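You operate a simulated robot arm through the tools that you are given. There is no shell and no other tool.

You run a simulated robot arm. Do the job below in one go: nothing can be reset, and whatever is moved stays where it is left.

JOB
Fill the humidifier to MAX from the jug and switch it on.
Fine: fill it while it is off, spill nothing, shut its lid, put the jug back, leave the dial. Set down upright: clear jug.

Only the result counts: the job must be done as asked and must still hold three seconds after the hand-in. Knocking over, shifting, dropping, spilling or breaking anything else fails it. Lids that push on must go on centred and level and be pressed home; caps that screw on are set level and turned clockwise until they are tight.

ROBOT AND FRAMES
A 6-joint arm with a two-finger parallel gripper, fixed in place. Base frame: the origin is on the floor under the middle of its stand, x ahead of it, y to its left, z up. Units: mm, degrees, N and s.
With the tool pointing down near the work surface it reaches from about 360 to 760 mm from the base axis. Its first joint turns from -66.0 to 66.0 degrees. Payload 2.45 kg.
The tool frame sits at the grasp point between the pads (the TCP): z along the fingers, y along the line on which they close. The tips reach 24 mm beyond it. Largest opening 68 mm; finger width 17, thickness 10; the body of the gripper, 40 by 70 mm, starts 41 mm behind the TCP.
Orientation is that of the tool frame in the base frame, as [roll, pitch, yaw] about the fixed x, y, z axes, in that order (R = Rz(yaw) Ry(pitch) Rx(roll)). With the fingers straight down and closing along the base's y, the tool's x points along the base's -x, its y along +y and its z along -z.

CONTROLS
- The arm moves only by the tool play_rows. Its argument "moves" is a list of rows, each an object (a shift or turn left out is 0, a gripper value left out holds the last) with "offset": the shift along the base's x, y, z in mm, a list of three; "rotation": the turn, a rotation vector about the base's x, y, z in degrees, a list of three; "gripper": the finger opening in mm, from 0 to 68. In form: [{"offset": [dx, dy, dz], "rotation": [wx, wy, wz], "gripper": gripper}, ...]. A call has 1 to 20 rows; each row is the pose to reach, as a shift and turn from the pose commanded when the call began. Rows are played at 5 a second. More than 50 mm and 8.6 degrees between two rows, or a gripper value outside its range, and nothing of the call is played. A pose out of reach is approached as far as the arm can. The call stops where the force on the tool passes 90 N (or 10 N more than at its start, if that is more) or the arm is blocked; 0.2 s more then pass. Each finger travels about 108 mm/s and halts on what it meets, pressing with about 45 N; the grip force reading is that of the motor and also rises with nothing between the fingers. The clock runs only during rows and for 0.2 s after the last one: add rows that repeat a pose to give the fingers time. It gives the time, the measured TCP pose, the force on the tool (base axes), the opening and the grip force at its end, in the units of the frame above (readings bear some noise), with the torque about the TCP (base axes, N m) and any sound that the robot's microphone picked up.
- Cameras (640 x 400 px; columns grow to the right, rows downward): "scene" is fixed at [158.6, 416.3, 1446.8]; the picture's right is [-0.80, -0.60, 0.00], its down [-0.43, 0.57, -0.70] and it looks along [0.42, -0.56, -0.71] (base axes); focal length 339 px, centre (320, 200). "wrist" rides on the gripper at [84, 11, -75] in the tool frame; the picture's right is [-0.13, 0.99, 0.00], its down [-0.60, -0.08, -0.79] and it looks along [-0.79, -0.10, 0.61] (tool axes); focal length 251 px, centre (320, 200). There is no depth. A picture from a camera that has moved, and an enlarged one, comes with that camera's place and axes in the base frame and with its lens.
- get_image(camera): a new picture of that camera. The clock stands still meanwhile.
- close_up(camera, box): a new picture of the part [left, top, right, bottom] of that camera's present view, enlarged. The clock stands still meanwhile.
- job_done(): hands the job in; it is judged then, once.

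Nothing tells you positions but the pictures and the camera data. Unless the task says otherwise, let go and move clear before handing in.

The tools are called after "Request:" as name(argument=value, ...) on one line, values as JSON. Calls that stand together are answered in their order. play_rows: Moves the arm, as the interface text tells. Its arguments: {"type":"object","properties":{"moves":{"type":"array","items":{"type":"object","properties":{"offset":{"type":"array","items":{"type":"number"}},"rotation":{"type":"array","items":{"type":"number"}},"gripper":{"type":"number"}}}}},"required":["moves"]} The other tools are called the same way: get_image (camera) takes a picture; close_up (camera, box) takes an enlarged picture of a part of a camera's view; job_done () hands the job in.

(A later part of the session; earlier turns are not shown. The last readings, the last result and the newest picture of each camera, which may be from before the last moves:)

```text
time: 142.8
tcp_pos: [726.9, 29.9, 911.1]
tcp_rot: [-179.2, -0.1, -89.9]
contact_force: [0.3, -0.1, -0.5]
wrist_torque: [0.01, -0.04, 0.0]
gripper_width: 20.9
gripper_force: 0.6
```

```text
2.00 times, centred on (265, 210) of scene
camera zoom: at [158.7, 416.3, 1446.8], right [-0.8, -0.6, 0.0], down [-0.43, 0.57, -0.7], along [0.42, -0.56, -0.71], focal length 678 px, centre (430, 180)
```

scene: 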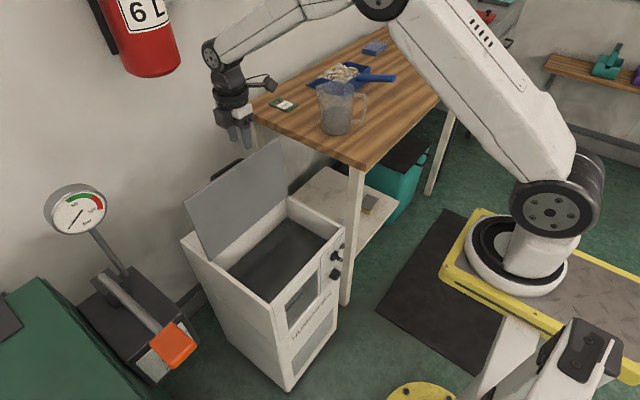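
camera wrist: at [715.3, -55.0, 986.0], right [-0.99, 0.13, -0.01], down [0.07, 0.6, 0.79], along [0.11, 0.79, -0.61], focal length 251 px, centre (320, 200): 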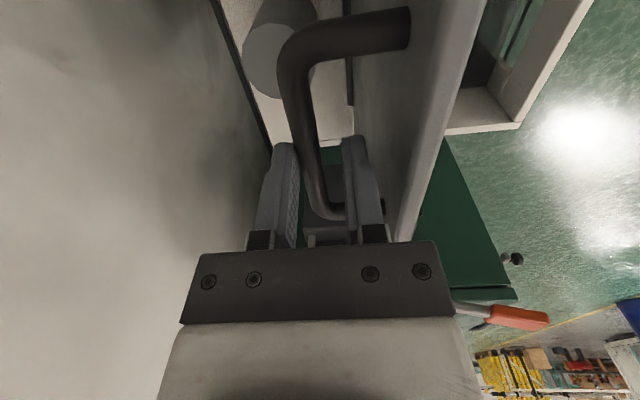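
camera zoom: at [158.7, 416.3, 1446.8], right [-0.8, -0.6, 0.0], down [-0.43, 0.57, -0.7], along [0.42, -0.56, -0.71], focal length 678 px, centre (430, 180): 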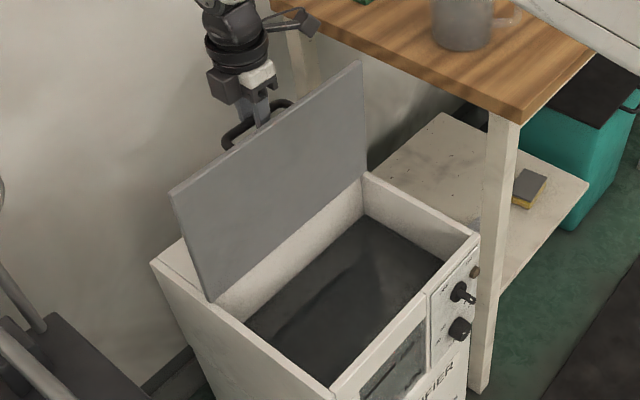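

The lid follows the back finger. I'll bring it down along the arc toward 56°.

Request:
play_rows(moves=[{"offset": [-13.6, 0, -2.4], "rotation": [0, -1.5, 0]}, {"offset": [-27, 0, -1.4], "rotation": [0, -3.1, 0]}, {"offset": [-40.3, 0, -1.2], "rotation": [0, -4.6, 0]}, {"offset": [-53.7, 0, -2.1], "rotation": [0, -6.2, 0]}, {"offset": [-67, 0, -3.7], "rotation": [0, -7.8, 0]}, {"offset": [-80, 0, -6.4], "rotation": [0, -9.3, 0]}, {"offset": [-92.9, 0, -9.9], "rotation": [0, -10.9, 0]}, {"offset": [-105.5, 0, -14.3], "rotation": [0, -12.4, 0]}, {"offset": [-105.5, 0, -14.3], "rotation": [0, -12.4, 0]}])

Request:
get_image(camera="wrist")

Request:
close_up(camera="scene", box=[160, 110, 370, 310])

```text
time: 144.8
tcp_pos: [620.8, 29.6, 895.9]
tcp_rot: [-166.8, -0.1, -89.9]
contact_force: [0.3, -0.7, -0.1]
wrist_torque: [-0.02, 0.02, -0.01]
gripper_width: 20.2
gripper_force: 0.1
```

```text
taken
camera wrist: at [593.8, -54.4, 966.4], right [-0.97, 0.13, -0.23], down [-0.1, 0.6, 0.79], along [0.24, 0.79, -0.57], focal length 251 px, centre (320, 200)
```

wrist: 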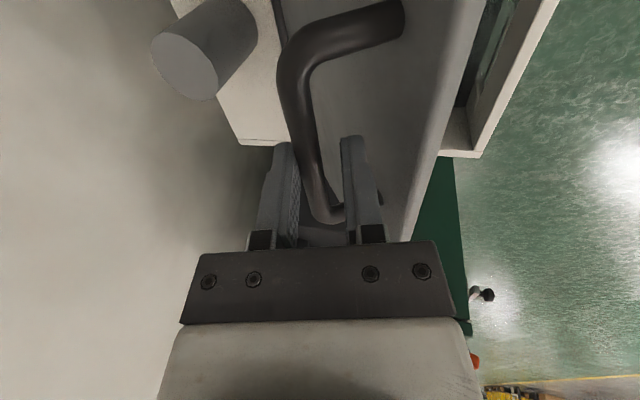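

```text
2.00 times, centred on (265, 210) of scene
camera zoom: at [158.6, 416.3, 1446.8], right [-0.8, -0.6, 0.0], down [-0.43, 0.57, -0.7], along [0.42, -0.56, -0.71], focal length 678 px, centre (430, 180)
```

zoom: 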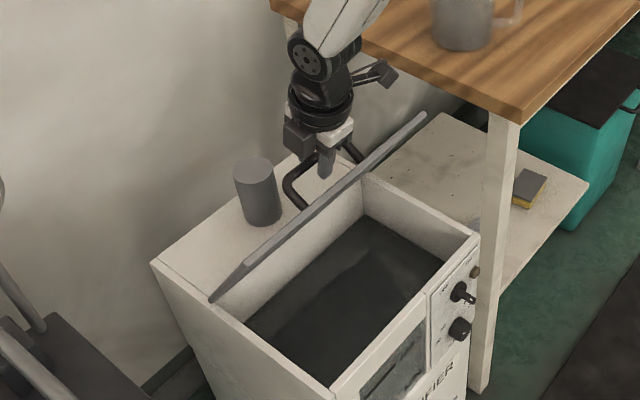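

The lid is following nicely with almost no force. Continuing down to about 16°.

Request:
play_rows(moves=[{"offset": [-12.4, 0, -5.3], "rotation": [0, -1.6, 0]}, {"offset": [-24.2, 0, -11.4], "rotation": [0, -3.1, 0]}, {"offset": [-35.6, 0, -18.3], "rotation": [0, -4.7, 0]}, {"offset": [-46.6, 0, -25.9], "rotation": [0, -6.2, 0]}, {"offset": [-56.9, 0, -34.3], "rotation": [0, -7.8, 0]}, {"offset": [-66.7, 0, -43.4], "rotation": [0, -9.4, 0]}, {"offset": [-75.9, 0, -53.2], "rotation": [0, -10.9, 0]}, {"offset": [-84.2, 0, -63.5], "rotation": [0, -12.5, 0]}, {"offset": [-92, 0, -74.4], "rotation": [0, -14, 0]}, {"offset": [-98.8, 0, -85.8], "rotation": [0, -15.6, 0]}, {"offset": [-98.8, 0, -85.8], "rotation": [0, -15.6, 0]}])

Request:
get_image(camera="wrist")

Request:
close_up(camera="scene", box=[180, 150, 390, 310])

```text
time: 147.2
tcp_pos: [529.1, 52.0, 814.3]
tcp_rot: [-151.5, -1.5, -90.8]
contact_force: [-0.1, -0.3, 1.0]
wrist_torque: [-0.03, 0.01, 0.0]
gripper_width: 20.0
gripper_force: 0.1
out of reach, approached as far as the arm can: row 5, 6, 7, 8, 9, 10, 11
```

```text
taken
camera wrist: at [483.6, -30.3, 879.0], right [-0.87, 0.13, -0.48], down [-0.3, 0.63, 0.72], along [0.39, 0.77, -0.51], focal length 251 px, centre (320, 200)
```

wrist: 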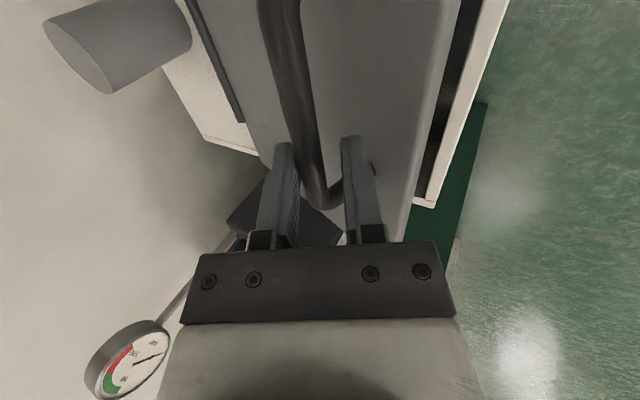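

```text
2.50 times, centred on (285, 230) of scene
camera zoom: at [158.6, 416.3, 1446.8], right [-0.8, -0.6, 0.0], down [-0.43, 0.57, -0.7], along [0.42, -0.56, -0.71], focal length 848 px, centre (408, 125)
```

zoom: 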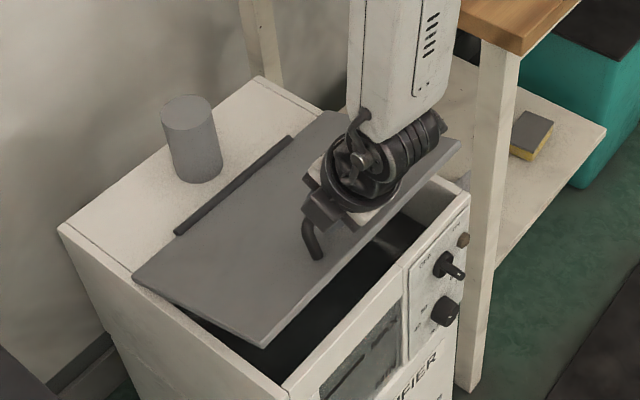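

The arm drifted 20 mm along the bar near a wrist limit, but the lid is down to about 17° and holds by itself. I'll open the fingers and back off along the tool axis in small steps.

Request:
play_rows(moves=[{"offset": [0, 0, 0], "gripper": 28}, {"offset": [0, 0, 0], "gripper": 30}, {"offset": [-2.4, 0, 4.4]}, {"offset": [-4.8, 0, 8.8]}, {"offset": [-4.8, 0, 8.8]}])

Request:
get_image(camera="wrist")

Request:
close_up(camera="scene", box=[180, 150, 390, 310])

```text
time: 148.4
tcp_pos: [528.0, 62.6, 826.9]
tcp_rot: [-151.3, -0.8, -90.5]
contact_force: [0.3, 0.2, -0.2]
wrist_torque: [-0.02, 0.02, -0.01]
gripper_width: 30.3
gripper_force: 0.0
out of reach, approached as far as the arm can: row 3, 4, 5
```

```text
taken
camera wrist: at [482.5, -20.6, 889.8], right [-0.87, 0.13, -0.48], down [-0.31, 0.62, 0.73], along [0.39, 0.78, -0.5], focal length 251 px, centre (320, 200)
```

wrist: 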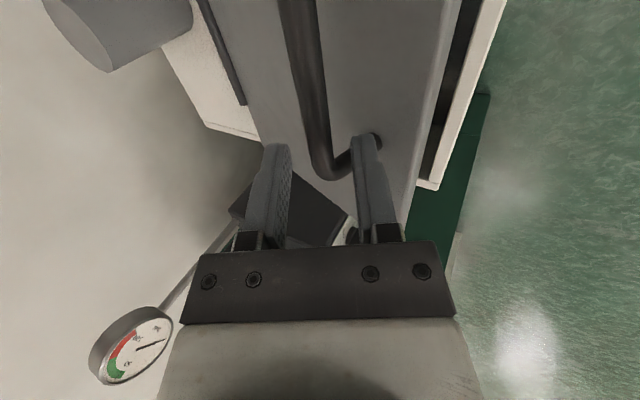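

```text
2.50 times, centred on (285, 230) of scene
camera zoom: at [158.6, 416.3, 1446.8], right [-0.8, -0.6, 0.0], down [-0.43, 0.57, -0.7], along [0.42, -0.56, -0.71], focal length 848 px, centre (408, 125)
```

zoom: 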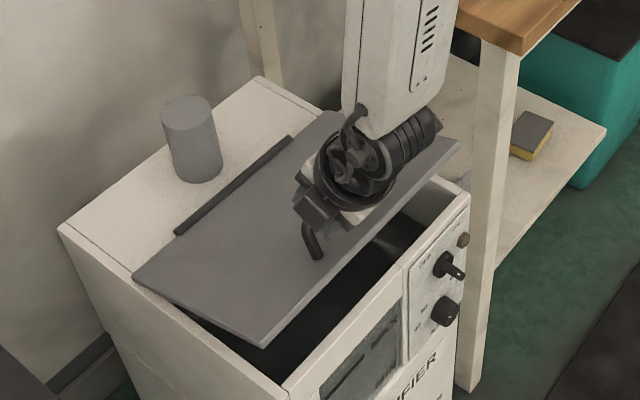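

The lid stays where it is. I'll straighten the tool around the bar to leave the awkward wrist zone, then lift straight off.

Request:
play_rows(moves=[{"offset": [3, 0, 0], "rotation": [0, 7.5, 0]}, {"offset": [5.7, 0, -0.4], "rotation": [0, 15, 0]}, {"offset": [8.3, 0, -1.1], "rotation": [0, 22, 0]}, {"offset": [10.8, 0, -2.2], "rotation": [0, 28.8, 0]}, {"offset": [10.8, 0, 8], "rotation": [0, 28.8, 0]}, {"offset": [10.8, 0, 25], "rotation": [0, 28.8, 0]}, {"offset": [10.8, 0, 55], "rotation": [0, 28.8, 0]}, {"offset": [10.8, 0, 55], "rotation": [0, 28.8, 0]}])

Request:
get_image(camera="wrist")

Request:
close_up(camera="scene", box=[180, 150, 390, 310])

```text
time: 150.2
tcp_pos: [539.1, 62.0, 882.5]
tcp_rot: [180.0, 0.0, -89.9]
contact_force: [0.4, -0.1, 0.3]
wrist_torque: [0.0, 0.01, 0.01]
gripper_width: 30.1
gripper_force: 0.0
out of reach, approached as far as the arm can: row 2, 3, 4, 5
```

```text
taken
camera wrist: at [528.6, -22.0, 957.9], right [-0.99, 0.13, 0.0], down [0.08, 0.6, 0.79], along [0.1, 0.79, -0.61], focal length 251 px, centre (320, 200)
```

wrist: 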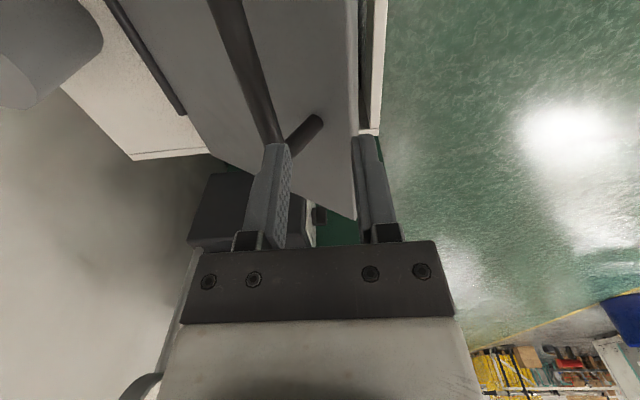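

```text
2.50 times, centred on (285, 230) of scene
camera zoom: at [158.7, 416.3, 1446.8], right [-0.8, -0.6, 0.0], down [-0.43, 0.57, -0.7], along [0.42, -0.56, -0.71], focal length 848 px, centre (408, 125)
```

zoom: 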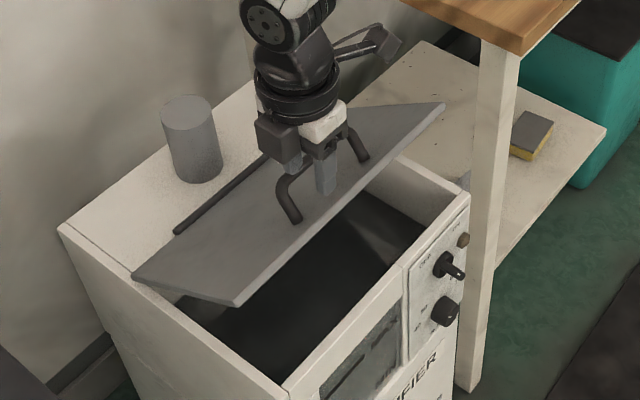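

The lid got lifted slightly to about 27° and stays there; the fingers are free of it. I'll close the fingers and push the lid down on its plate beside the handle.

Request:
play_rows(moves=[{"offset": [0, 0, 20], "gripper": 10}, {"offset": [-5, 20, 25], "gripper": 0}, {"offset": [-12, 45, 20], "gripper": 0}, {"offset": [-17, 58, 10], "gripper": 0}, {"offset": [-17, 58, -10], "gripper": 0}, {"offset": [-17, 58, -10], "gripper": 0}])

Request:
get_image(camera="wrist")

Request:
close_up(camera="scene", box=[180, 150, 390, 310])

```text
time: 151.6
tcp_pos: [522.0, 120.5, 872.2]
tcp_rot: [180.0, 0.0, -90.1]
contact_force: [0.2, 0.4, -0.6]
wrist_torque: [0.04, 0.02, 0.02]
gripper_width: 0.0
gripper_force: 23.8
```

```text
taken
camera wrist: at [511.6, 36.3, 947.1], right [-0.99, 0.13, 0.0], down [0.08, 0.6, 0.79], along [0.1, 0.79, -0.61], focal length 251 px, centre (320, 200)
```

wrist: 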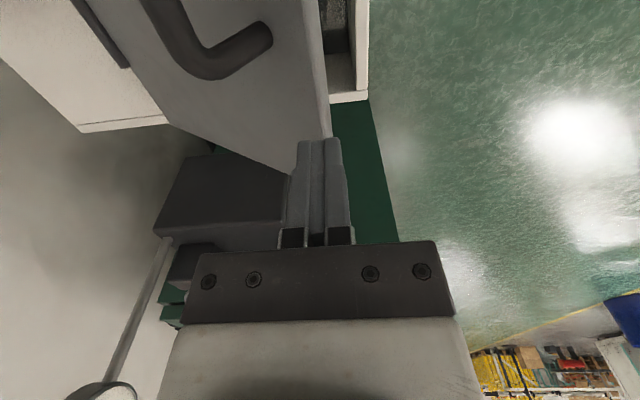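

```text
2.50 times, centred on (285, 230) of scene
camera zoom: at [158.6, 416.3, 1446.8], right [-0.8, -0.6, 0.0], down [-0.43, 0.57, -0.7], along [0.42, -0.56, -0.71], focal length 848 px, centre (408, 125)
```

zoom: 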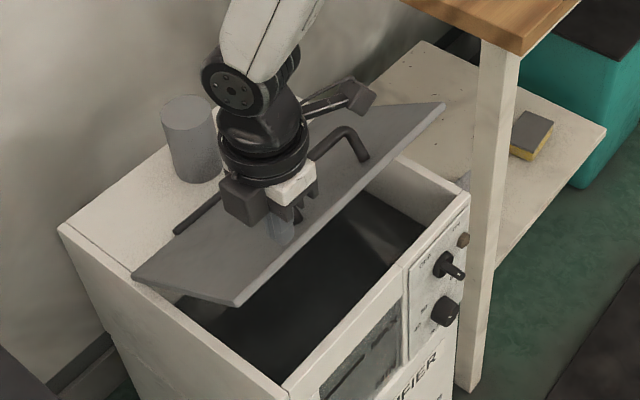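

I'll move the push point a little inward on the plate, then press down steadily.

Request:
play_rows(moves=[{"offset": [22, 0, 0]}, {"offset": [22, 0, -20]}, {"offset": [22, 0, -40]}, {"offset": [22, 0, -52]}, {"offset": [22, 0, -62]}, {"offset": [22, 0, -72]}, {"offset": [22, 0, -82]}, {"offset": [22, 0, -82]}])

Request:
close_up(camera="scene", box=[180, 150, 390, 310])

```text
time: 153.4
tcp_pos: [544.3, 121.0, 791.2]
tcp_rot: [-180.0, 0.0, -89.9]
contact_force: [0.0, 0.9, -0.5]
wrist_torque: [-0.02, -0.01, 0.05]
gripper_width: 0.1
gripper_force: 23.0
```

```text
2.50 times, centred on (285, 230) of scene
camera zoom: at [158.6, 416.3, 1446.8], right [-0.8, -0.6, 0.0], down [-0.43, 0.57, -0.7], along [0.42, -0.56, -0.71], focal length 848 px, centre (408, 125)
```

zoom: 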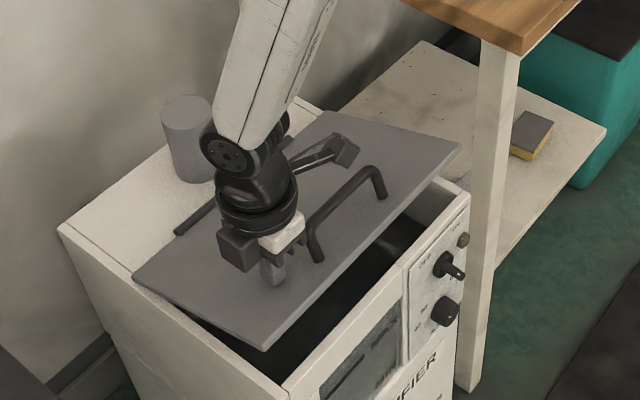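

The lid is swinging down under the fingers. I'll continue until it's flat.

Request:
play_rows(moves=[{"offset": [0, 0, -10]}, {"offset": [0, 0, -20]}, {"offset": [0, 0, -30]}, {"offset": [0, 0, -38]}, {"offset": [0, 0, -44]}, {"offset": [0, 0, -48]}, {"offset": [0, 0, -48]}])

Request:
close_up(camera="scene", box=[180, 150, 390, 310])

```text
time: 155.0
tcp_pos: [544.1, 122.2, 741.9]
tcp_rot: [-179.9, 0.0, -89.9]
contact_force: [0.0, 0.1, -0.2]
wrist_torque: [-0.01, 0.0, -0.01]
gripper_width: 0.0
gripper_force: 23.6
```

```text
2.50 times, centred on (285, 230) of scene
camera zoom: at [158.6, 416.3, 1446.8], right [-0.8, -0.6, 0.0], down [-0.43, 0.57, -0.7], along [0.42, -0.56, -0.71], focal length 848 px, centre (408, 125)
```

zoom: 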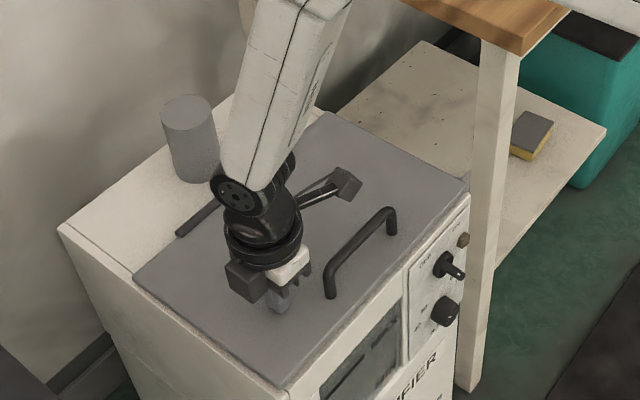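

The lid looks shut. I'll press it home gently, a millimetre at a time.

Request:
play_rows(moves=[{"offset": [0, 0, -1.5]}, {"offset": [0, 0, -3]}, {"offset": [0, 0, -4]}, {"offset": [0, 0, -4]}])

Request:
close_up(camera="scene", box=[180, 150, 390, 310])

```text
time: 156.0
tcp_pos: [544.6, 120.7, 738.8]
tcp_rot: [180.0, 0.1, -90.0]
contact_force: [0.0, -0.2, -0.3]
wrist_torque: [0.01, -0.01, 0.02]
gripper_width: 0.2
gripper_force: 23.9
```

```text
2.50 times, centred on (285, 230) of scene
camera zoom: at [158.6, 416.3, 1446.8], right [-0.8, -0.6, 0.0], down [-0.43, 0.57, -0.7], along [0.42, -0.56, -0.71], focal length 848 px, centre (408, 125)
```

zoom: 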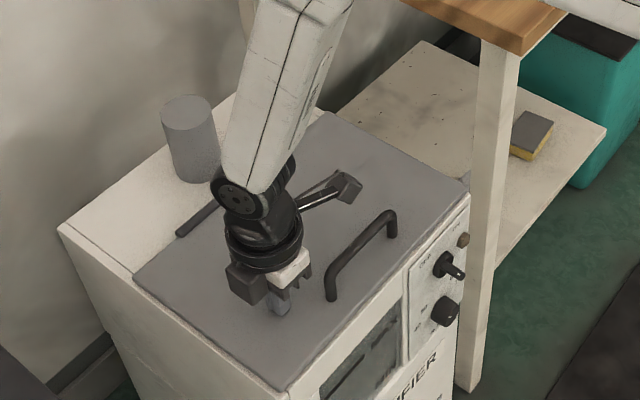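

Request:
play_rows(moves=[{"offset": [0, 0, -1.5]}, {"offset": [0, 0, -3]}, {"offset": [0, 0, -4]}, {"offset": [0, 0, -4]}])

Request:
close_up(camera="scene", box=[180, 200, 390, 330])

```text
time: 157.0
tcp_pos: [544.9, 120.0, 735.5]
tcp_rot: [179.9, 0.1, -90.1]
contact_force: [-9.2, -5.5, 31.2]
wrist_torque: [-0.17, 0.19, 0.07]
gripper_width: 0.0
gripper_force: 23.8
```

```text
3.05 times, centred on (285, 265) of scene
camera zoom: at [157.9, 416.1, 1447.0], right [-0.8, -0.6, 0.0], down [-0.43, 0.57, -0.7], along [0.42, -0.56, -0.71], focal length 1033 px, centre (427, 2)
```

zoom: 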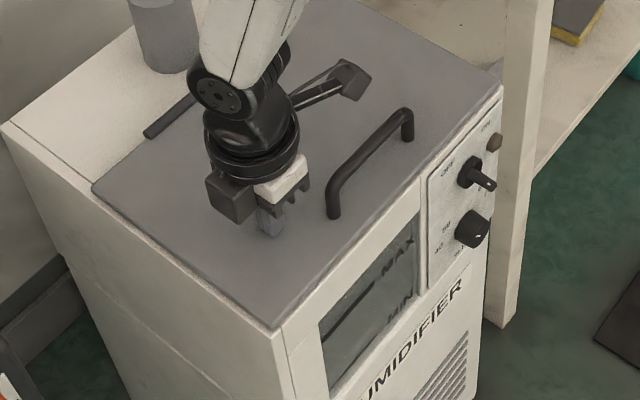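

The lid is pressed home with about 30 N. I'll lift off and look.

Request:
play_rows(moves=[{"offset": [0, 0, 5]}, {"offset": [0, 0, 30]}, {"offset": [0, 0, 70]}, {"offset": [-20, 0, 115]}, {"offset": [-45, 0, 155]}, {"offset": [-80, 0, 185]}, {"offset": [-80, 0, 185]}])

Request:
get_image(camera="scene")

Request:
close_up(camera="scene", box=[180, 170, 370, 310])

```text
time: 158.6
tcp_pos: [462.9, 121.6, 919.6]
tcp_rot: [-180.0, -0.1, -90.0]
contact_force: [0.1, 0.5, 0.3]
wrist_torque: [0.02, 0.0, 0.0]
gripper_width: 0.0
gripper_force: 23.5
```

```text
taken
```

scene: 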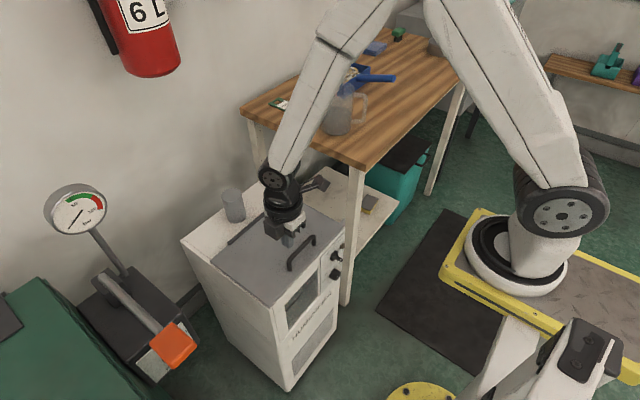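

```text
2.86 times, centred on (275, 240) of scene
camera zoom: at [158.6, 416.3, 1446.8], right [-0.8, -0.6, 0.0], down [-0.43, 0.57, -0.7], along [0.42, -0.56, -0.71], focal length 969 px, centre (449, 86)
```

zoom: 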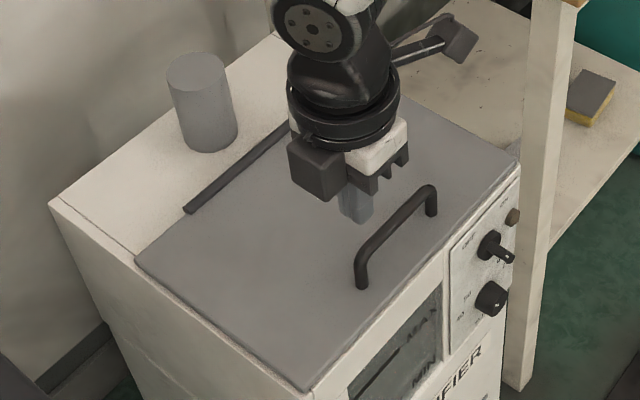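

The lid is shut. Next is the switch: I'll turn the tool back to its original heading and look at the knob closely.

Request:
play_rows(moves=[{"offset": [-5, -15, 5], "rotation": [0, 0, -8.2]}, {"offset": [-12, -30, 8], "rotation": [0, 0, -16.4]}, {"offset": [-19, -45, 10], "rotation": [0, 0, -24.6]}, {"offset": [-26, -60, 12], "rotation": [0, 0, -32.8]}, {"offset": [-33, -75, 14], "rotation": [0, 0, -41]}, {"offset": [-40, -90, 16], "rotation": [0, 0, -49.2]}, {"offset": [-47, -105, 18], "rotation": [0, 0, -57.4]}, {"offset": [-54, -120, 20], "rotation": [0, 0, -65.6]}, {"offset": [-61, -135, 22], "rotation": [0, 0, -73.8]}, {"offset": [-68, -150, 24], "rotation": [0, 0, -82]}, {"offset": [-74, -165, 26], "rotation": [0, 0, -90]}, {"offset": [-74, -180, 28], "rotation": [0, 0, -90]}, {"offset": [-74, -180, 28], "rotation": [0, 0, -90]}])

Request:
get_image(camera="wrist")

Request:
close_up(camera="wrist", box=[275, 10, 355, 70])

```text
time: 161.4
tcp_pos: [389.8, -59.4, 948.4]
tcp_rot: [180.0, 0.0, 179.9]
contact_force: [-0.1, 0.1, 0.5]
wrist_torque: [0.0, -0.01, -0.01]
gripper_width: 0.0
gripper_force: 23.4
```

```text
taken
camera wrist: at [306.1, -48.5, 1023.0], right [0.13, 0.99, 0.0], down [0.6, -0.08, 0.79], along [0.79, -0.1, -0.61], focal length 251 px, centre (320, 200)
```

wrist: 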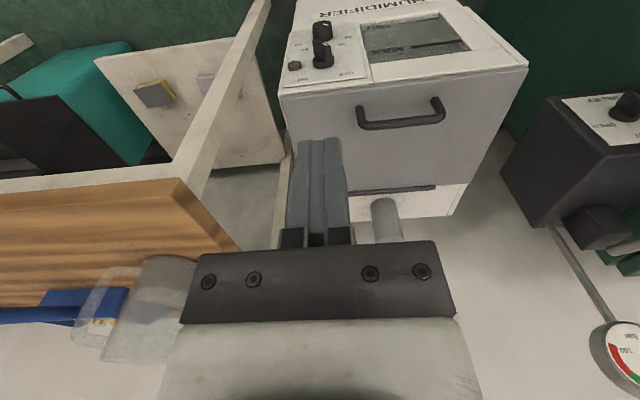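

```text
6.67 times, centred on (315, 40) of wrist
camera zoom: at [306.1, -48.5, 1023.0], right [0.13, 0.99, 0.0], down [0.6, -0.08, 0.79], along [0.79, -0.1, -0.61], focal length 1676 px, centre (353, 1267)
```

zoom: 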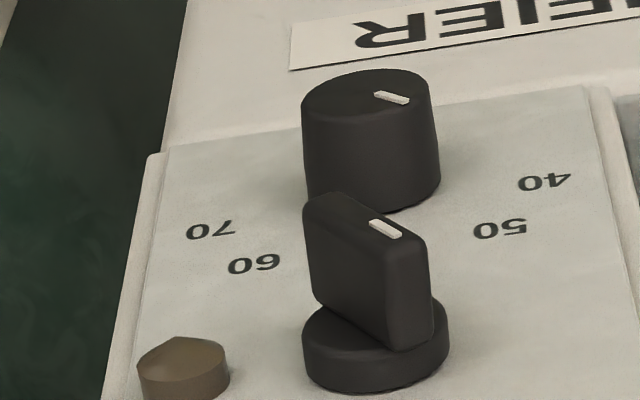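

The knob's bar is about 35 mm long, at 45° pointing to OFF, and centred near y -65, z 642. I'll use the closed fingers pointing down to push its upper end over toward ON, and first come down in front of the panel to its left.

Request:
play_rows(moves=[{"offset": [15, 10, -35]}, {"offset": [30, 20, -70]}, {"offset": [45, 29, -105]}, {"offset": [57, 32, -140]}, {"offset": [57, 32, -148]}, {"offset": [57, 32, -148]}])

Request:
get_image(camera="wrist")

Request:
close_up(camera="scene", box=[250, 170, 390, 310])

```text
time: 162.8
tcp_pos: [446.5, -27.0, 799.8]
tcp_rot: [179.9, 0.0, -179.9]
contact_force: [1.1, 0.2, 0.4]
wrist_torque: [0.01, 0.01, -0.01]
gripper_width: 0.1
gripper_force: 23.6
```

```text
taken
camera wrist: at [363.1, -16.4, 874.5], right [0.13, 0.99, 0.0], down [0.6, -0.08, 0.79], along [0.79, -0.1, -0.61], focal length 251 px, centre (320, 200)
```

wrist: 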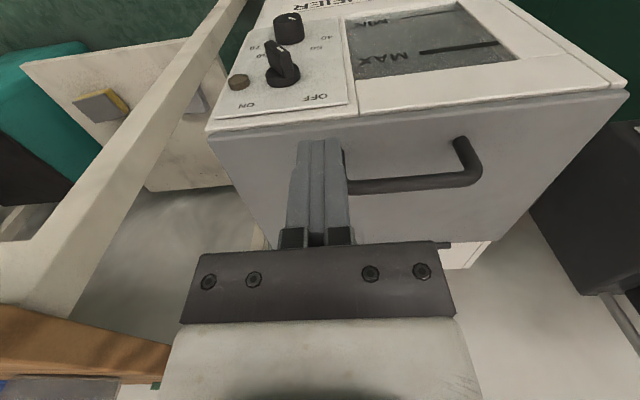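

```text
2.86 times, centred on (320, 240) of scene
camera zoom: at [158.7, 416.3, 1446.8], right [-0.8, -0.6, 0.0], down [-0.43, 0.57, -0.7], along [0.42, -0.56, -0.71], focal length 969 px, centre (320, 86)
```

zoom: 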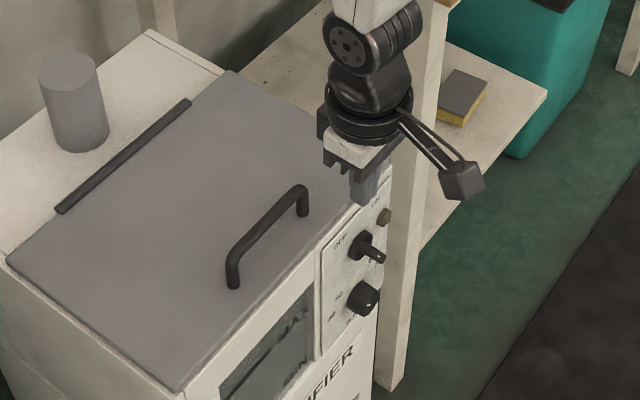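

Request:
close_up(camera="wrist", box=[240, 20, 330, 110])

```text
4.44 times, centred on (285, 65) of wrist
camera zoom: at [363.1, -16.4, 874.5], right [0.13, 0.99, 0.0], down [0.6, -0.08, 0.79], along [0.79, -0.1, -0.61], focal length 1118 px, centre (476, 800)
```

zoom: 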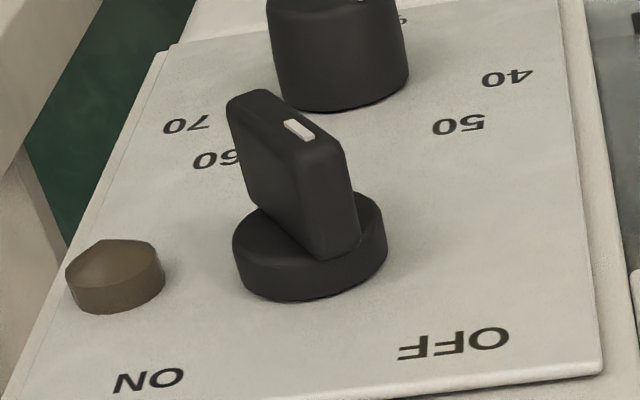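

The knob axis is confirmed at about (474, -66, 641) with the bar's front at x 448. I'll descend to the left of the bar, in front of the panel.

Request:
play_rows(moves=[{"offset": [1, 0, -20]}, {"offset": [2, 0, -45]}, {"offset": [3, 0, -70]}, {"offset": [4, 0, -90]}, {"offset": [4, 0, -90]}])

Request:
close_up(camera="scene", box=[290, 200, 380, 290])

Request:
get_image(camera="wrist")

```text
time: 164.0
tcp_pos: [449.6, -26.0, 709.4]
tcp_rot: [-180.0, 0.1, 179.9]
contact_force: [-0.1, -0.5, -0.3]
wrist_torque: [-0.03, 0.01, 0.01]
gripper_width: 0.1
gripper_force: 23.8
```

```text
4.44 times, centred on (335, 245) of scene
camera zoom: at [158.6, 416.3, 1446.8], right [-0.8, -0.6, 0.0], down [-0.43, 0.57, -0.7], along [0.42, -0.56, -0.71], focal length 1507 px, centre (253, 0)
```

zoom: 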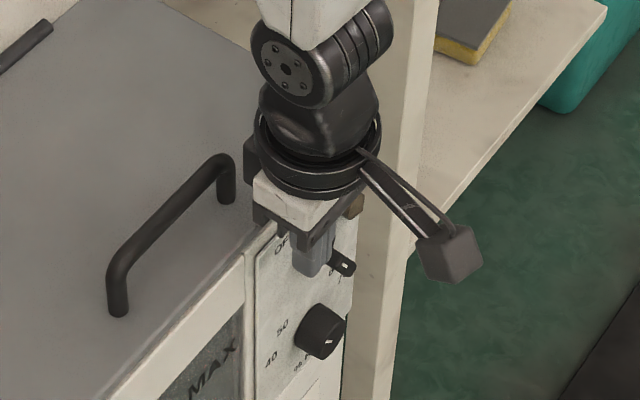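

```text
taken
camera wrist: at [366.6, -16.0, 784.6], right [0.13, 0.99, 0.0], down [0.6, -0.08, 0.79], along [0.79, -0.1, -0.61], focal length 251 px, centre (320, 200)
```

wrist: 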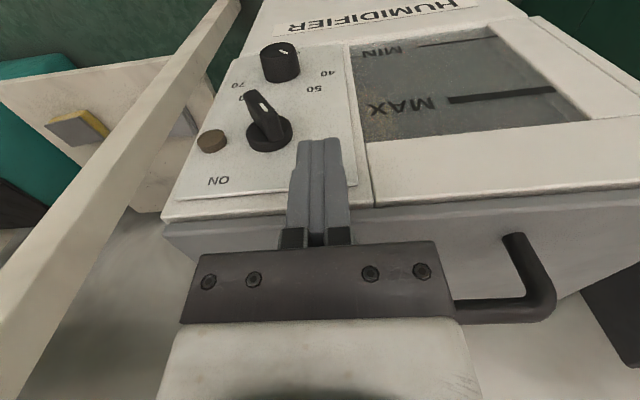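

Still clear. I'll descend the last part so the fingertips are beside the bar.

Request:
play_rows(moves=[{"offset": [0.5, 0, -15]}, {"offset": [0.5, 0, -30]}, {"offset": [0.5, 0, -39]}, {"offset": [0.5, 0, -39]}])

Request:
get_image(camera="wrist")

Request:
close_up(camera="wrist", box=[210, 70, 370, 200])

```text
time: 165.0
tcp_pos: [451.2, -26.8, 670.3]
tcp_rot: [-179.9, 0.1, 180.0]
contact_force: [-5.6, 0.6, 13.7]
wrist_torque: [-0.05, -0.65, 0.02]
gripper_width: 0.0
gripper_force: 23.4
```

```text
taken
camera wrist: at [367.0, -16.1, 745.9], right [0.13, 0.99, 0.0], down [0.6, -0.08, 0.79], along [0.79, -0.1, -0.61], focal length 251 px, centre (320, 200)
```

wrist: 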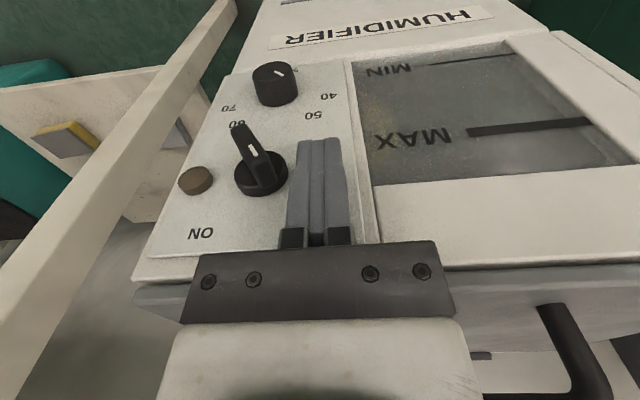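

```text
3.08 times, centred on (290, 135) of wrist
camera zoom: at [367.0, -16.1, 745.9], right [0.13, 0.99, 0.0], down [0.6, -0.08, 0.79], along [0.79, -0.1, -0.61], focal length 774 px, centre (412, 400)
```

zoom: 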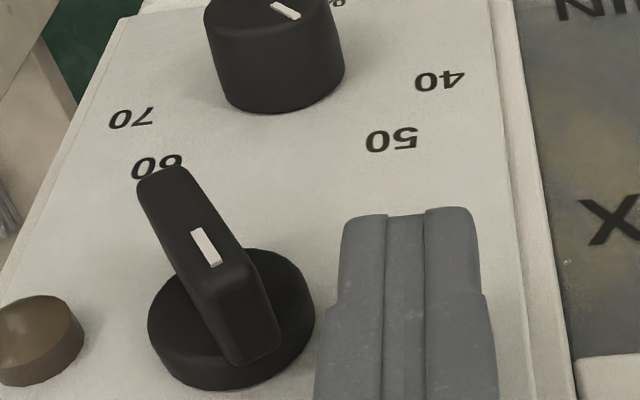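

I felt about 14 N: the gripper body is touching the lid's front edge at this depth. I'll raise at once and tilt the tool forward so the body stays clear.

Request:
play_rows(moves=[{"offset": [-1, 0, 4]}, {"offset": [-2, 0, 20]}, {"offset": [-4, 0, 45]}, {"offset": [-4, 0, 45]}])

Request:
play_rows(moves=[{"offset": [0, 0, 0], "rotation": [0, -5, 0]}, {"offset": [0, 0, 0], "rotation": [0, -10, 0]}, {"offset": [0, 0, 0], "rotation": [0, -15, 0]}, {"offset": [0, 0, 0], "rotation": [0, -15, 0]}])

Request:
close_up(camera="scene", box=[250, 190, 390, 310])

```text
time: 166.0
tcp_pos: [446.7, -28.3, 716.4]
tcp_rot: [-180.0, 0.0, 179.9]
contact_force: [0.1, 0.3, -0.5]
wrist_torque: [0.01, -0.01, -0.02]
gripper_width: 0.0
gripper_force: 23.5
```

```text
time: 167.0
tcp_pos: [446.1, -27.5, 715.9]
tcp_rot: [180.0, 14.9, -179.9]
contact_force: [1.0, 0.0, 0.6]
wrist_torque: [-0.05, 0.04, 0.02]
gripper_width: 0.0
gripper_force: 23.5
```

```text
3.33 times, centred on (320, 250) of scene
camera zoom: at [158.6, 416.3, 1446.8], right [-0.8, -0.6, 0.0], down [-0.43, 0.57, -0.7], along [0.42, -0.56, -0.71], focal length 1130 px, centre (320, 33)
```

zoom: 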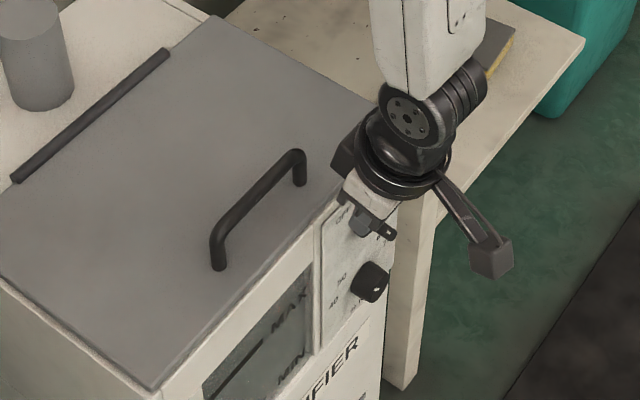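

The 15° tilt is reachable and keeps the body away from the lid. I'll descend again beside the bar.

Request:
play_rows(moves=[{"offset": [0.5, 0, -16]}, {"offset": [1, 0, -32]}, {"offset": [1, 0, -42]}, {"offset": [1, 0, -47]}, {"offset": [1, 0, -47]}])

Request:
get_image(camera="wrist")

Request:
close_up(camera="scene", box=[290, 210, 380, 290])

```text
time: 168.2
tcp_pos: [448.9, -27.5, 668.7]
tcp_rot: [-179.9, 15.0, -180.0]
contact_force: [0.0, 0.5, 0.6]
wrist_torque: [-0.02, -0.02, 0.0]
gripper_width: 0.0
gripper_force: 23.7
```

```text
taken
camera wrist: at [348.4, -16.6, 719.4], right [0.13, 0.99, 0.03], down [0.38, -0.08, 0.92], along [0.92, -0.1, -0.38], focal length 251 px, centre (320, 200)
```

wrist: 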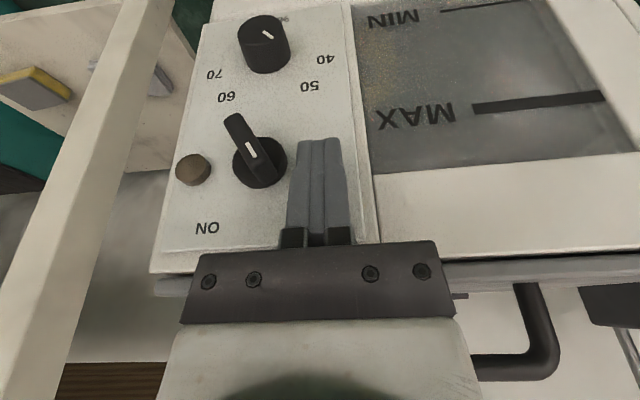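

```text
5.00 times, centred on (335, 250) of scene
camera zoom: at [158.6, 416.3, 1446.8], right [-0.8, -0.6, 0.0], down [-0.43, 0.57, -0.7], along [0.42, -0.56, -0.71], focal length 1695 px, centre (245, -50)
```

zoom: 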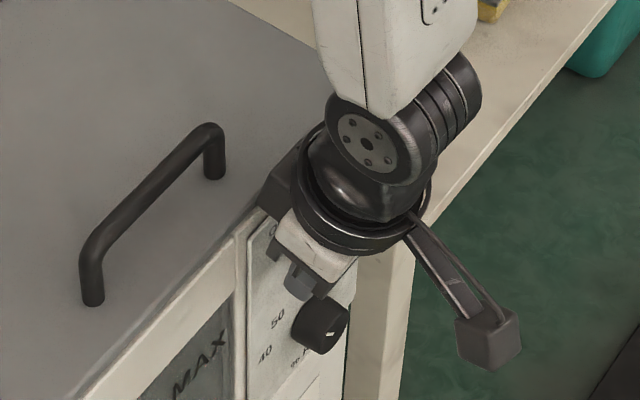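

No contact now, and the camera has a good low view. I'll zoom in on the knob and fingertips and also the window.

Request:
close_up(camera="wrist", box=[200, 100, 360, 210])

Request:
close_up(camera="wrist", box=[440, 70, 560, 150])

```text
3.64 times, centred on (280, 155) of wrist
camera zoom: at [348.4, -16.6, 719.4], right [0.13, 0.99, 0.03], down [0.38, -0.08, 0.92], along [0.92, -0.1, -0.38], focal length 914 px, centre (466, 364)
```

zoom: 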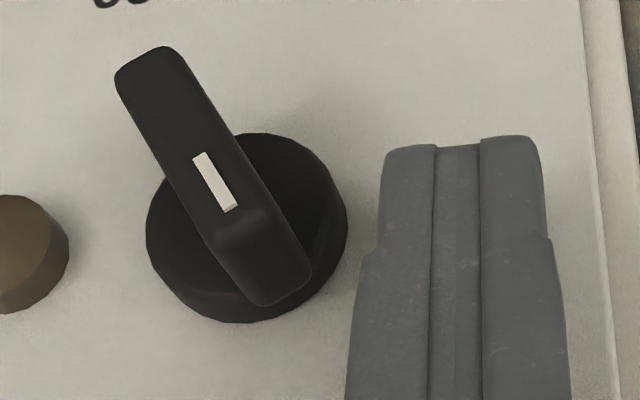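

```text
5.00 times, centred on (500, 110) of wrist
camera zoom: at [348.4, -16.6, 719.4], right [0.13, 0.99, 0.03], down [0.38, -0.08, 0.92], along [0.92, -0.1, -0.38], focal length 1257 px, centre (-580, 650)
```

zoom: 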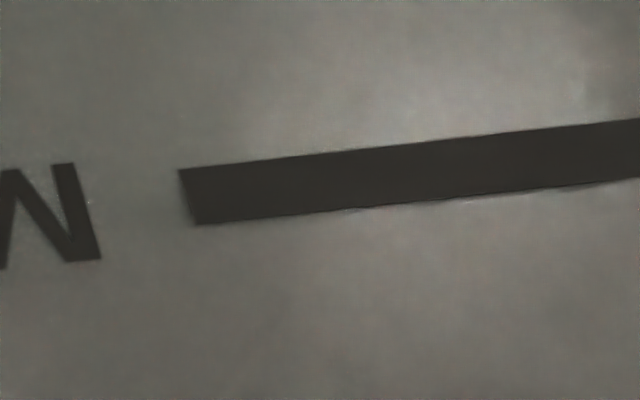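

The fingertips sit just left of the bar's upper end. I'll push slowly toward -y and watch the bar turn.

Request:
play_rows(moves=[{"offset": [0, -4, 0]}, {"offset": [0, -8, 0]}, {"offset": [0, -11, 0]}, {"offset": [0, -14, 0]}, {"offset": [0, -16, 0]}, {"offset": [0, -16, 0]}])

Request:
close_up(camera="wrist", box=[200, 70, 380, 210])

```text
time: 169.6
tcp_pos: [447.9, -42.8, 669.7]
tcp_rot: [-180.0, 15.0, -179.8]
contact_force: [-2.7, 15.6, 14.7]
wrist_torque: [0.1, -0.04, 0.03]
gripper_width: 0.2
gripper_force: 23.7
```

```text
2.86 times, centred on (290, 140) of wrist
camera zoom: at [348.0, -32.2, 720.1], right [0.12, 0.99, 0.03], down [0.38, -0.08, 0.92], along [0.92, -0.1, -0.38], focal length 718 px, centre (406, 371)
```

zoom: 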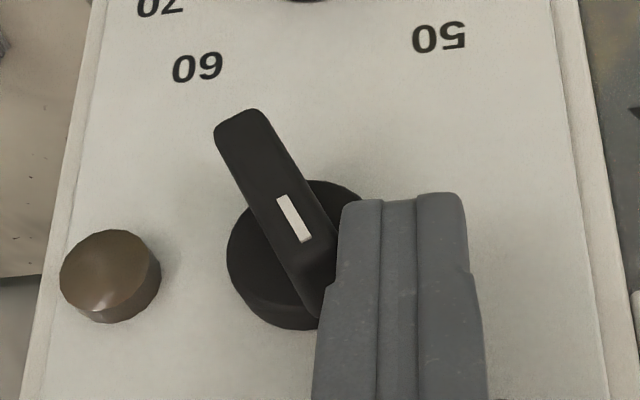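

The force is at 45°, along the bar, so I'm pressing on its end face too high up. I'll back off, lower the fingers by 12 mm, and push on the corner instead.

Request:
play_rows(moves=[{"offset": [0, 5, 0]}, {"offset": [0, 8, 0]}, {"offset": [-1, 8, -6]}, {"offset": [-1, 8, -12]}, {"offset": [-1, 8, -12]}])

Request:
play_rows(moves=[{"offset": [0, -3, 0]}, {"offset": [0, -6, 0]}, {"offset": [0, -8, 0]}, {"offset": [0, -10, 0]}, {"offset": [0, -10, 0]}])

Request:
close_up(camera="wrist", box=[200, 70, 380, 210])

```text
time: 170.8
tcp_pos: [447.7, -34.8, 657.5]
tcp_rot: [-179.9, 15.0, 179.8]
contact_force: [-0.4, -1.1, 0.1]
wrist_torque: [-0.01, -0.01, 0.04]
gripper_width: 0.1
gripper_force: 23.5
```

```text
time: 172.0
tcp_pos: [446.6, -44.3, 657.3]
tcp_rot: [-180.0, 15.1, -179.7]
contact_force: [-11.1, 31.7, 57.3]
wrist_torque: [-0.66, -0.03, -0.09]
gripper_width: 0.0
gripper_force: 23.6
```

```text
2.86 times, centred on (290, 140) of wrist
camera zoom: at [346.5, -33.9, 708.7], right [0.12, 0.99, 0.03], down [0.38, -0.08, 0.92], along [0.92, -0.1, -0.38], focal length 718 px, centre (406, 371)
```

zoom: 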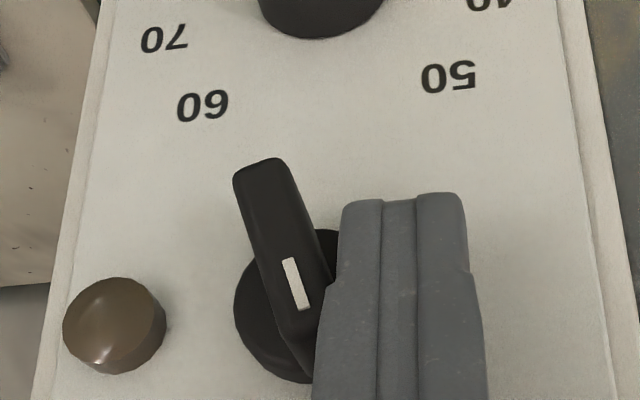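

The bar has turned part of the way, but the push is also loading the finger upward. I'll back off a little and look at where the bar stays.

Request:
play_rows(moves=[{"offset": [0, 3, 0]}, {"offset": [0, 8, 0]}, {"offset": [0, 8, 0]}])

Request:
close_up(camera="wrist", box=[200, 70, 380, 210])

```text
time: 172.8
tcp_pos: [447.1, -38.1, 654.9]
tcp_rot: [180.0, 15.1, 179.7]
contact_force: [0.2, -0.3, -0.5]
wrist_torque: [-0.01, 0.01, 0.0]
gripper_width: 0.0
gripper_force: 23.8
```

```text
2.86 times, centred on (290, 140) of wrist
camera zoom: at [346.8, -27.2, 707.0], right [0.13, 0.99, 0.03], down [0.38, -0.08, 0.92], along [0.92, -0.11, -0.38], focal length 718 px, centre (406, 371)
```

zoom: 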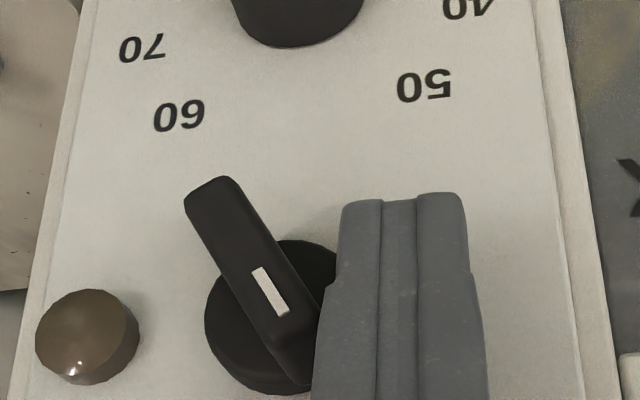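

The switch is sprung: it came back toward OFF, which is about 29° left of vertical. A firm grip on the bar from above is better, turning it about its own axis. I'll back up, open the fingers, and roll the tool to line up with the bar.

Request:
play_rows(moves=[{"offset": [-1, 3, 4]}, {"offset": [-5, 4, 20]}, {"offset": [-9, 4, 38]}, {"offset": [-12, 4, 52], "gripper": 12}, {"offset": [-12, 4, 58], "gripper": 24}, {"offset": [-12, 4, 58], "gripper": 24}])

Request:
play_rows(moves=[{"offset": [0, 2, 0], "rotation": [-7, 0, 0]}, {"offset": [2, 4, 0], "rotation": [-14.5, 0, 0]}, {"offset": [3, 6, 0], "rotation": [-22, 0, 0]}, {"offset": [4, 8, 0], "rotation": [-29, 0, 0]}, {"offset": [4, 8, 0], "rotation": [-29, 0, 0]}])

Request:
get_image(camera="wrist")

Request:
close_up(camera="scene", box=[270, 190, 390, 290])

```text
time: 174.2
tcp_pos: [434.4, -33.6, 715.3]
tcp_rot: [-180.0, 15.1, 180.0]
contact_force: [0.0, -1.1, -0.6]
wrist_torque: [0.05, 0.0, 0.05]
gripper_width: 24.3
gripper_force: 0.0
```

```text
time: 175.4
tcp_pos: [440.1, -25.1, 713.8]
tcp_rot: [-149.9, 13.1, -172.7]
contact_force: [-0.8, 0.0, -0.4]
wrist_torque: [0.0, -0.01, 0.0]
gripper_width: 24.0
gripper_force: 0.0
```

```text
taken
camera wrist: at [338.8, 8.8, 754.0], right [0.12, 0.88, -0.45], down [0.38, 0.38, 0.84], along [0.92, -0.28, -0.29], focal length 251 px, centre (320, 200)
```

wrist: 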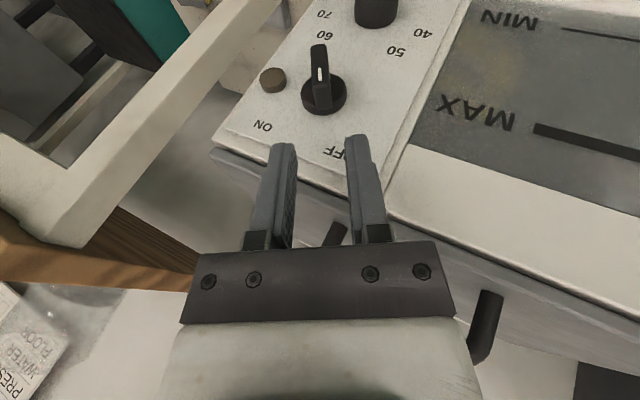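

```text
4.00 times, centred on (330, 240) of scene
camera zoom: at [158.6, 416.3, 1446.8], right [-0.8, -0.6, 0.0], down [-0.43, 0.57, -0.7], along [0.42, -0.56, -0.71], focal length 1356 px, centre (280, 40)
```

zoom: 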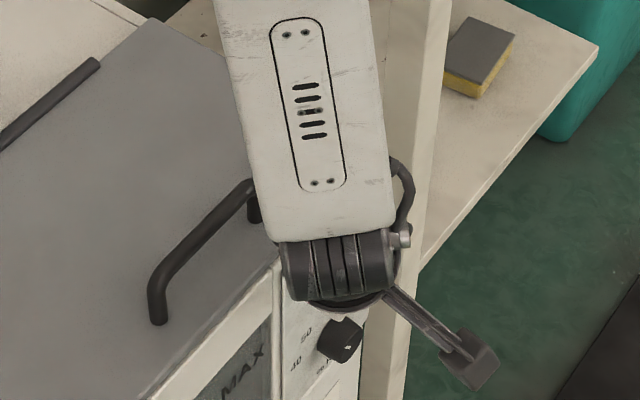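

The bar is now lined up with the tool between the open fingers. A zoom to check the centring before advancing.

Request:
close_up(camera="wrist", box=[240, 20, 400, 200])

```text
2.22 times, centred on (320, 110) of wrist
camera zoom: at [338.8, 8.8, 754.0], right [0.12, 0.88, -0.45], down [0.38, 0.38, 0.84], along [0.92, -0.28, -0.29], focal length 559 px, centre (320, 400)
```

zoom: 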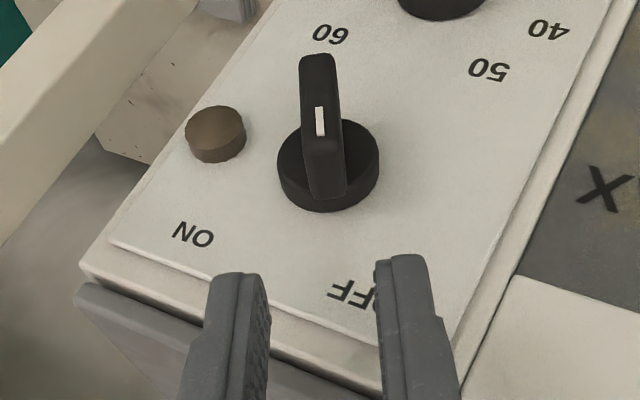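

The bar is on the tool axis within about 1 mm. I'll add 5° more forward tilt for clearance from the lid edge and move to a pre-approach point, then advance.

Request:
play_rows(moves=[{"offset": [-4, -4, -6], "rotation": [0, -2.2, 1.2]}, {"offset": [-8.4, -7.5, -15.8], "rotation": [0, -4.37, 2.42]}, {"offset": [-8.4, -7.5, -15.8], "rotation": [0, -4.37, 2.42]}])

Request:
play_rows(moves=[{"offset": [4.3, -5.7, -10.3]}, {"offset": [8.6, -11.4, -20.5]}, {"offset": [10.9, -14.6, -26.3]}, {"offset": [10.9, -14.6, -26.3]}])

Request:
get_image(camera="wrist")

Request:
close_up(camera="wrist", box=[240, 60, 400, 240])

```text
time: 176.2
tcp_pos: [431.4, -32.9, 698.7]
tcp_rot: [-149.5, 17.4, -169.9]
contact_force: [-0.1, 0.5, -1.0]
wrist_torque: [0.01, 0.02, 0.0]
gripper_width: 23.7
gripper_force: 0.1
```

```text
time: 177.2
tcp_pos: [441.5, -47.7, 672.2]
tcp_rot: [-149.4, 17.5, -170.0]
contact_force: [0.1, -0.4, 0.4]
wrist_torque: [0.01, 0.01, 0.0]
gripper_width: 24.0
gripper_force: 0.1
```

```text
taken
camera wrist: at [337.4, -17.9, 704.0], right [0.12, 0.89, -0.44], down [0.3, 0.39, 0.87], along [0.95, -0.24, -0.22], focal length 251 px, centre (320, 200)
```

wrist: 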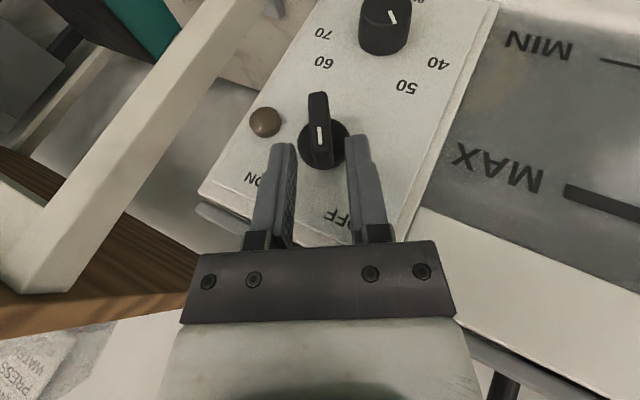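

```text
2.22 times, centred on (320, 150) of wrist
camera zoom: at [337.4, -17.9, 704.0], right [0.12, 0.89, -0.44], down [0.3, 0.39, 0.87], along [0.95, -0.24, -0.22], focal length 559 px, centre (320, 311)
```

zoom: 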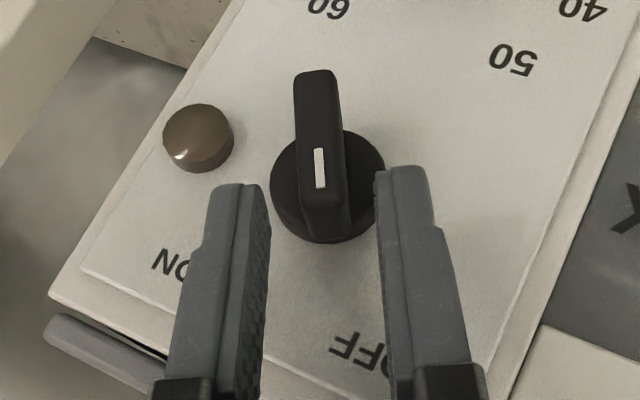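

The bar is centred between the fingertips. I'll advance the remaining 18 mm and close on it.

Request:
play_rows(moves=[{"offset": [2, -2.7, -4.9]}, {"offset": [4.1, -5.5, -9.9]}, {"offset": [6.2, -8.2, -14.8]}, {"offset": [6.2, -8.2, -14.8]}])

Request:
close_up(camera="wrist", box=[240, 60, 400, 240])

```text
time: 178.2
tcp_pos: [447.8, -56.7, 657.7]
tcp_rot: [-149.4, 17.3, -170.0]
contact_force: [-0.6, -0.4, -0.5]
wrist_torque: [0.03, 0.01, 0.01]
gripper_width: 23.9
gripper_force: 0.1
```

```text
2.22 times, centred on (320, 150) of wrist
camera zoom: at [343.5, -26.0, 688.8], right [0.12, 0.89, -0.44], down [0.3, 0.39, 0.87], along [0.95, -0.24, -0.22], focal length 559 px, centre (320, 311)
```

zoom: 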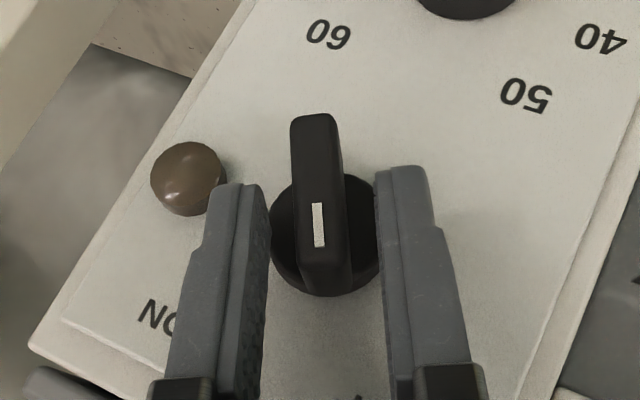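

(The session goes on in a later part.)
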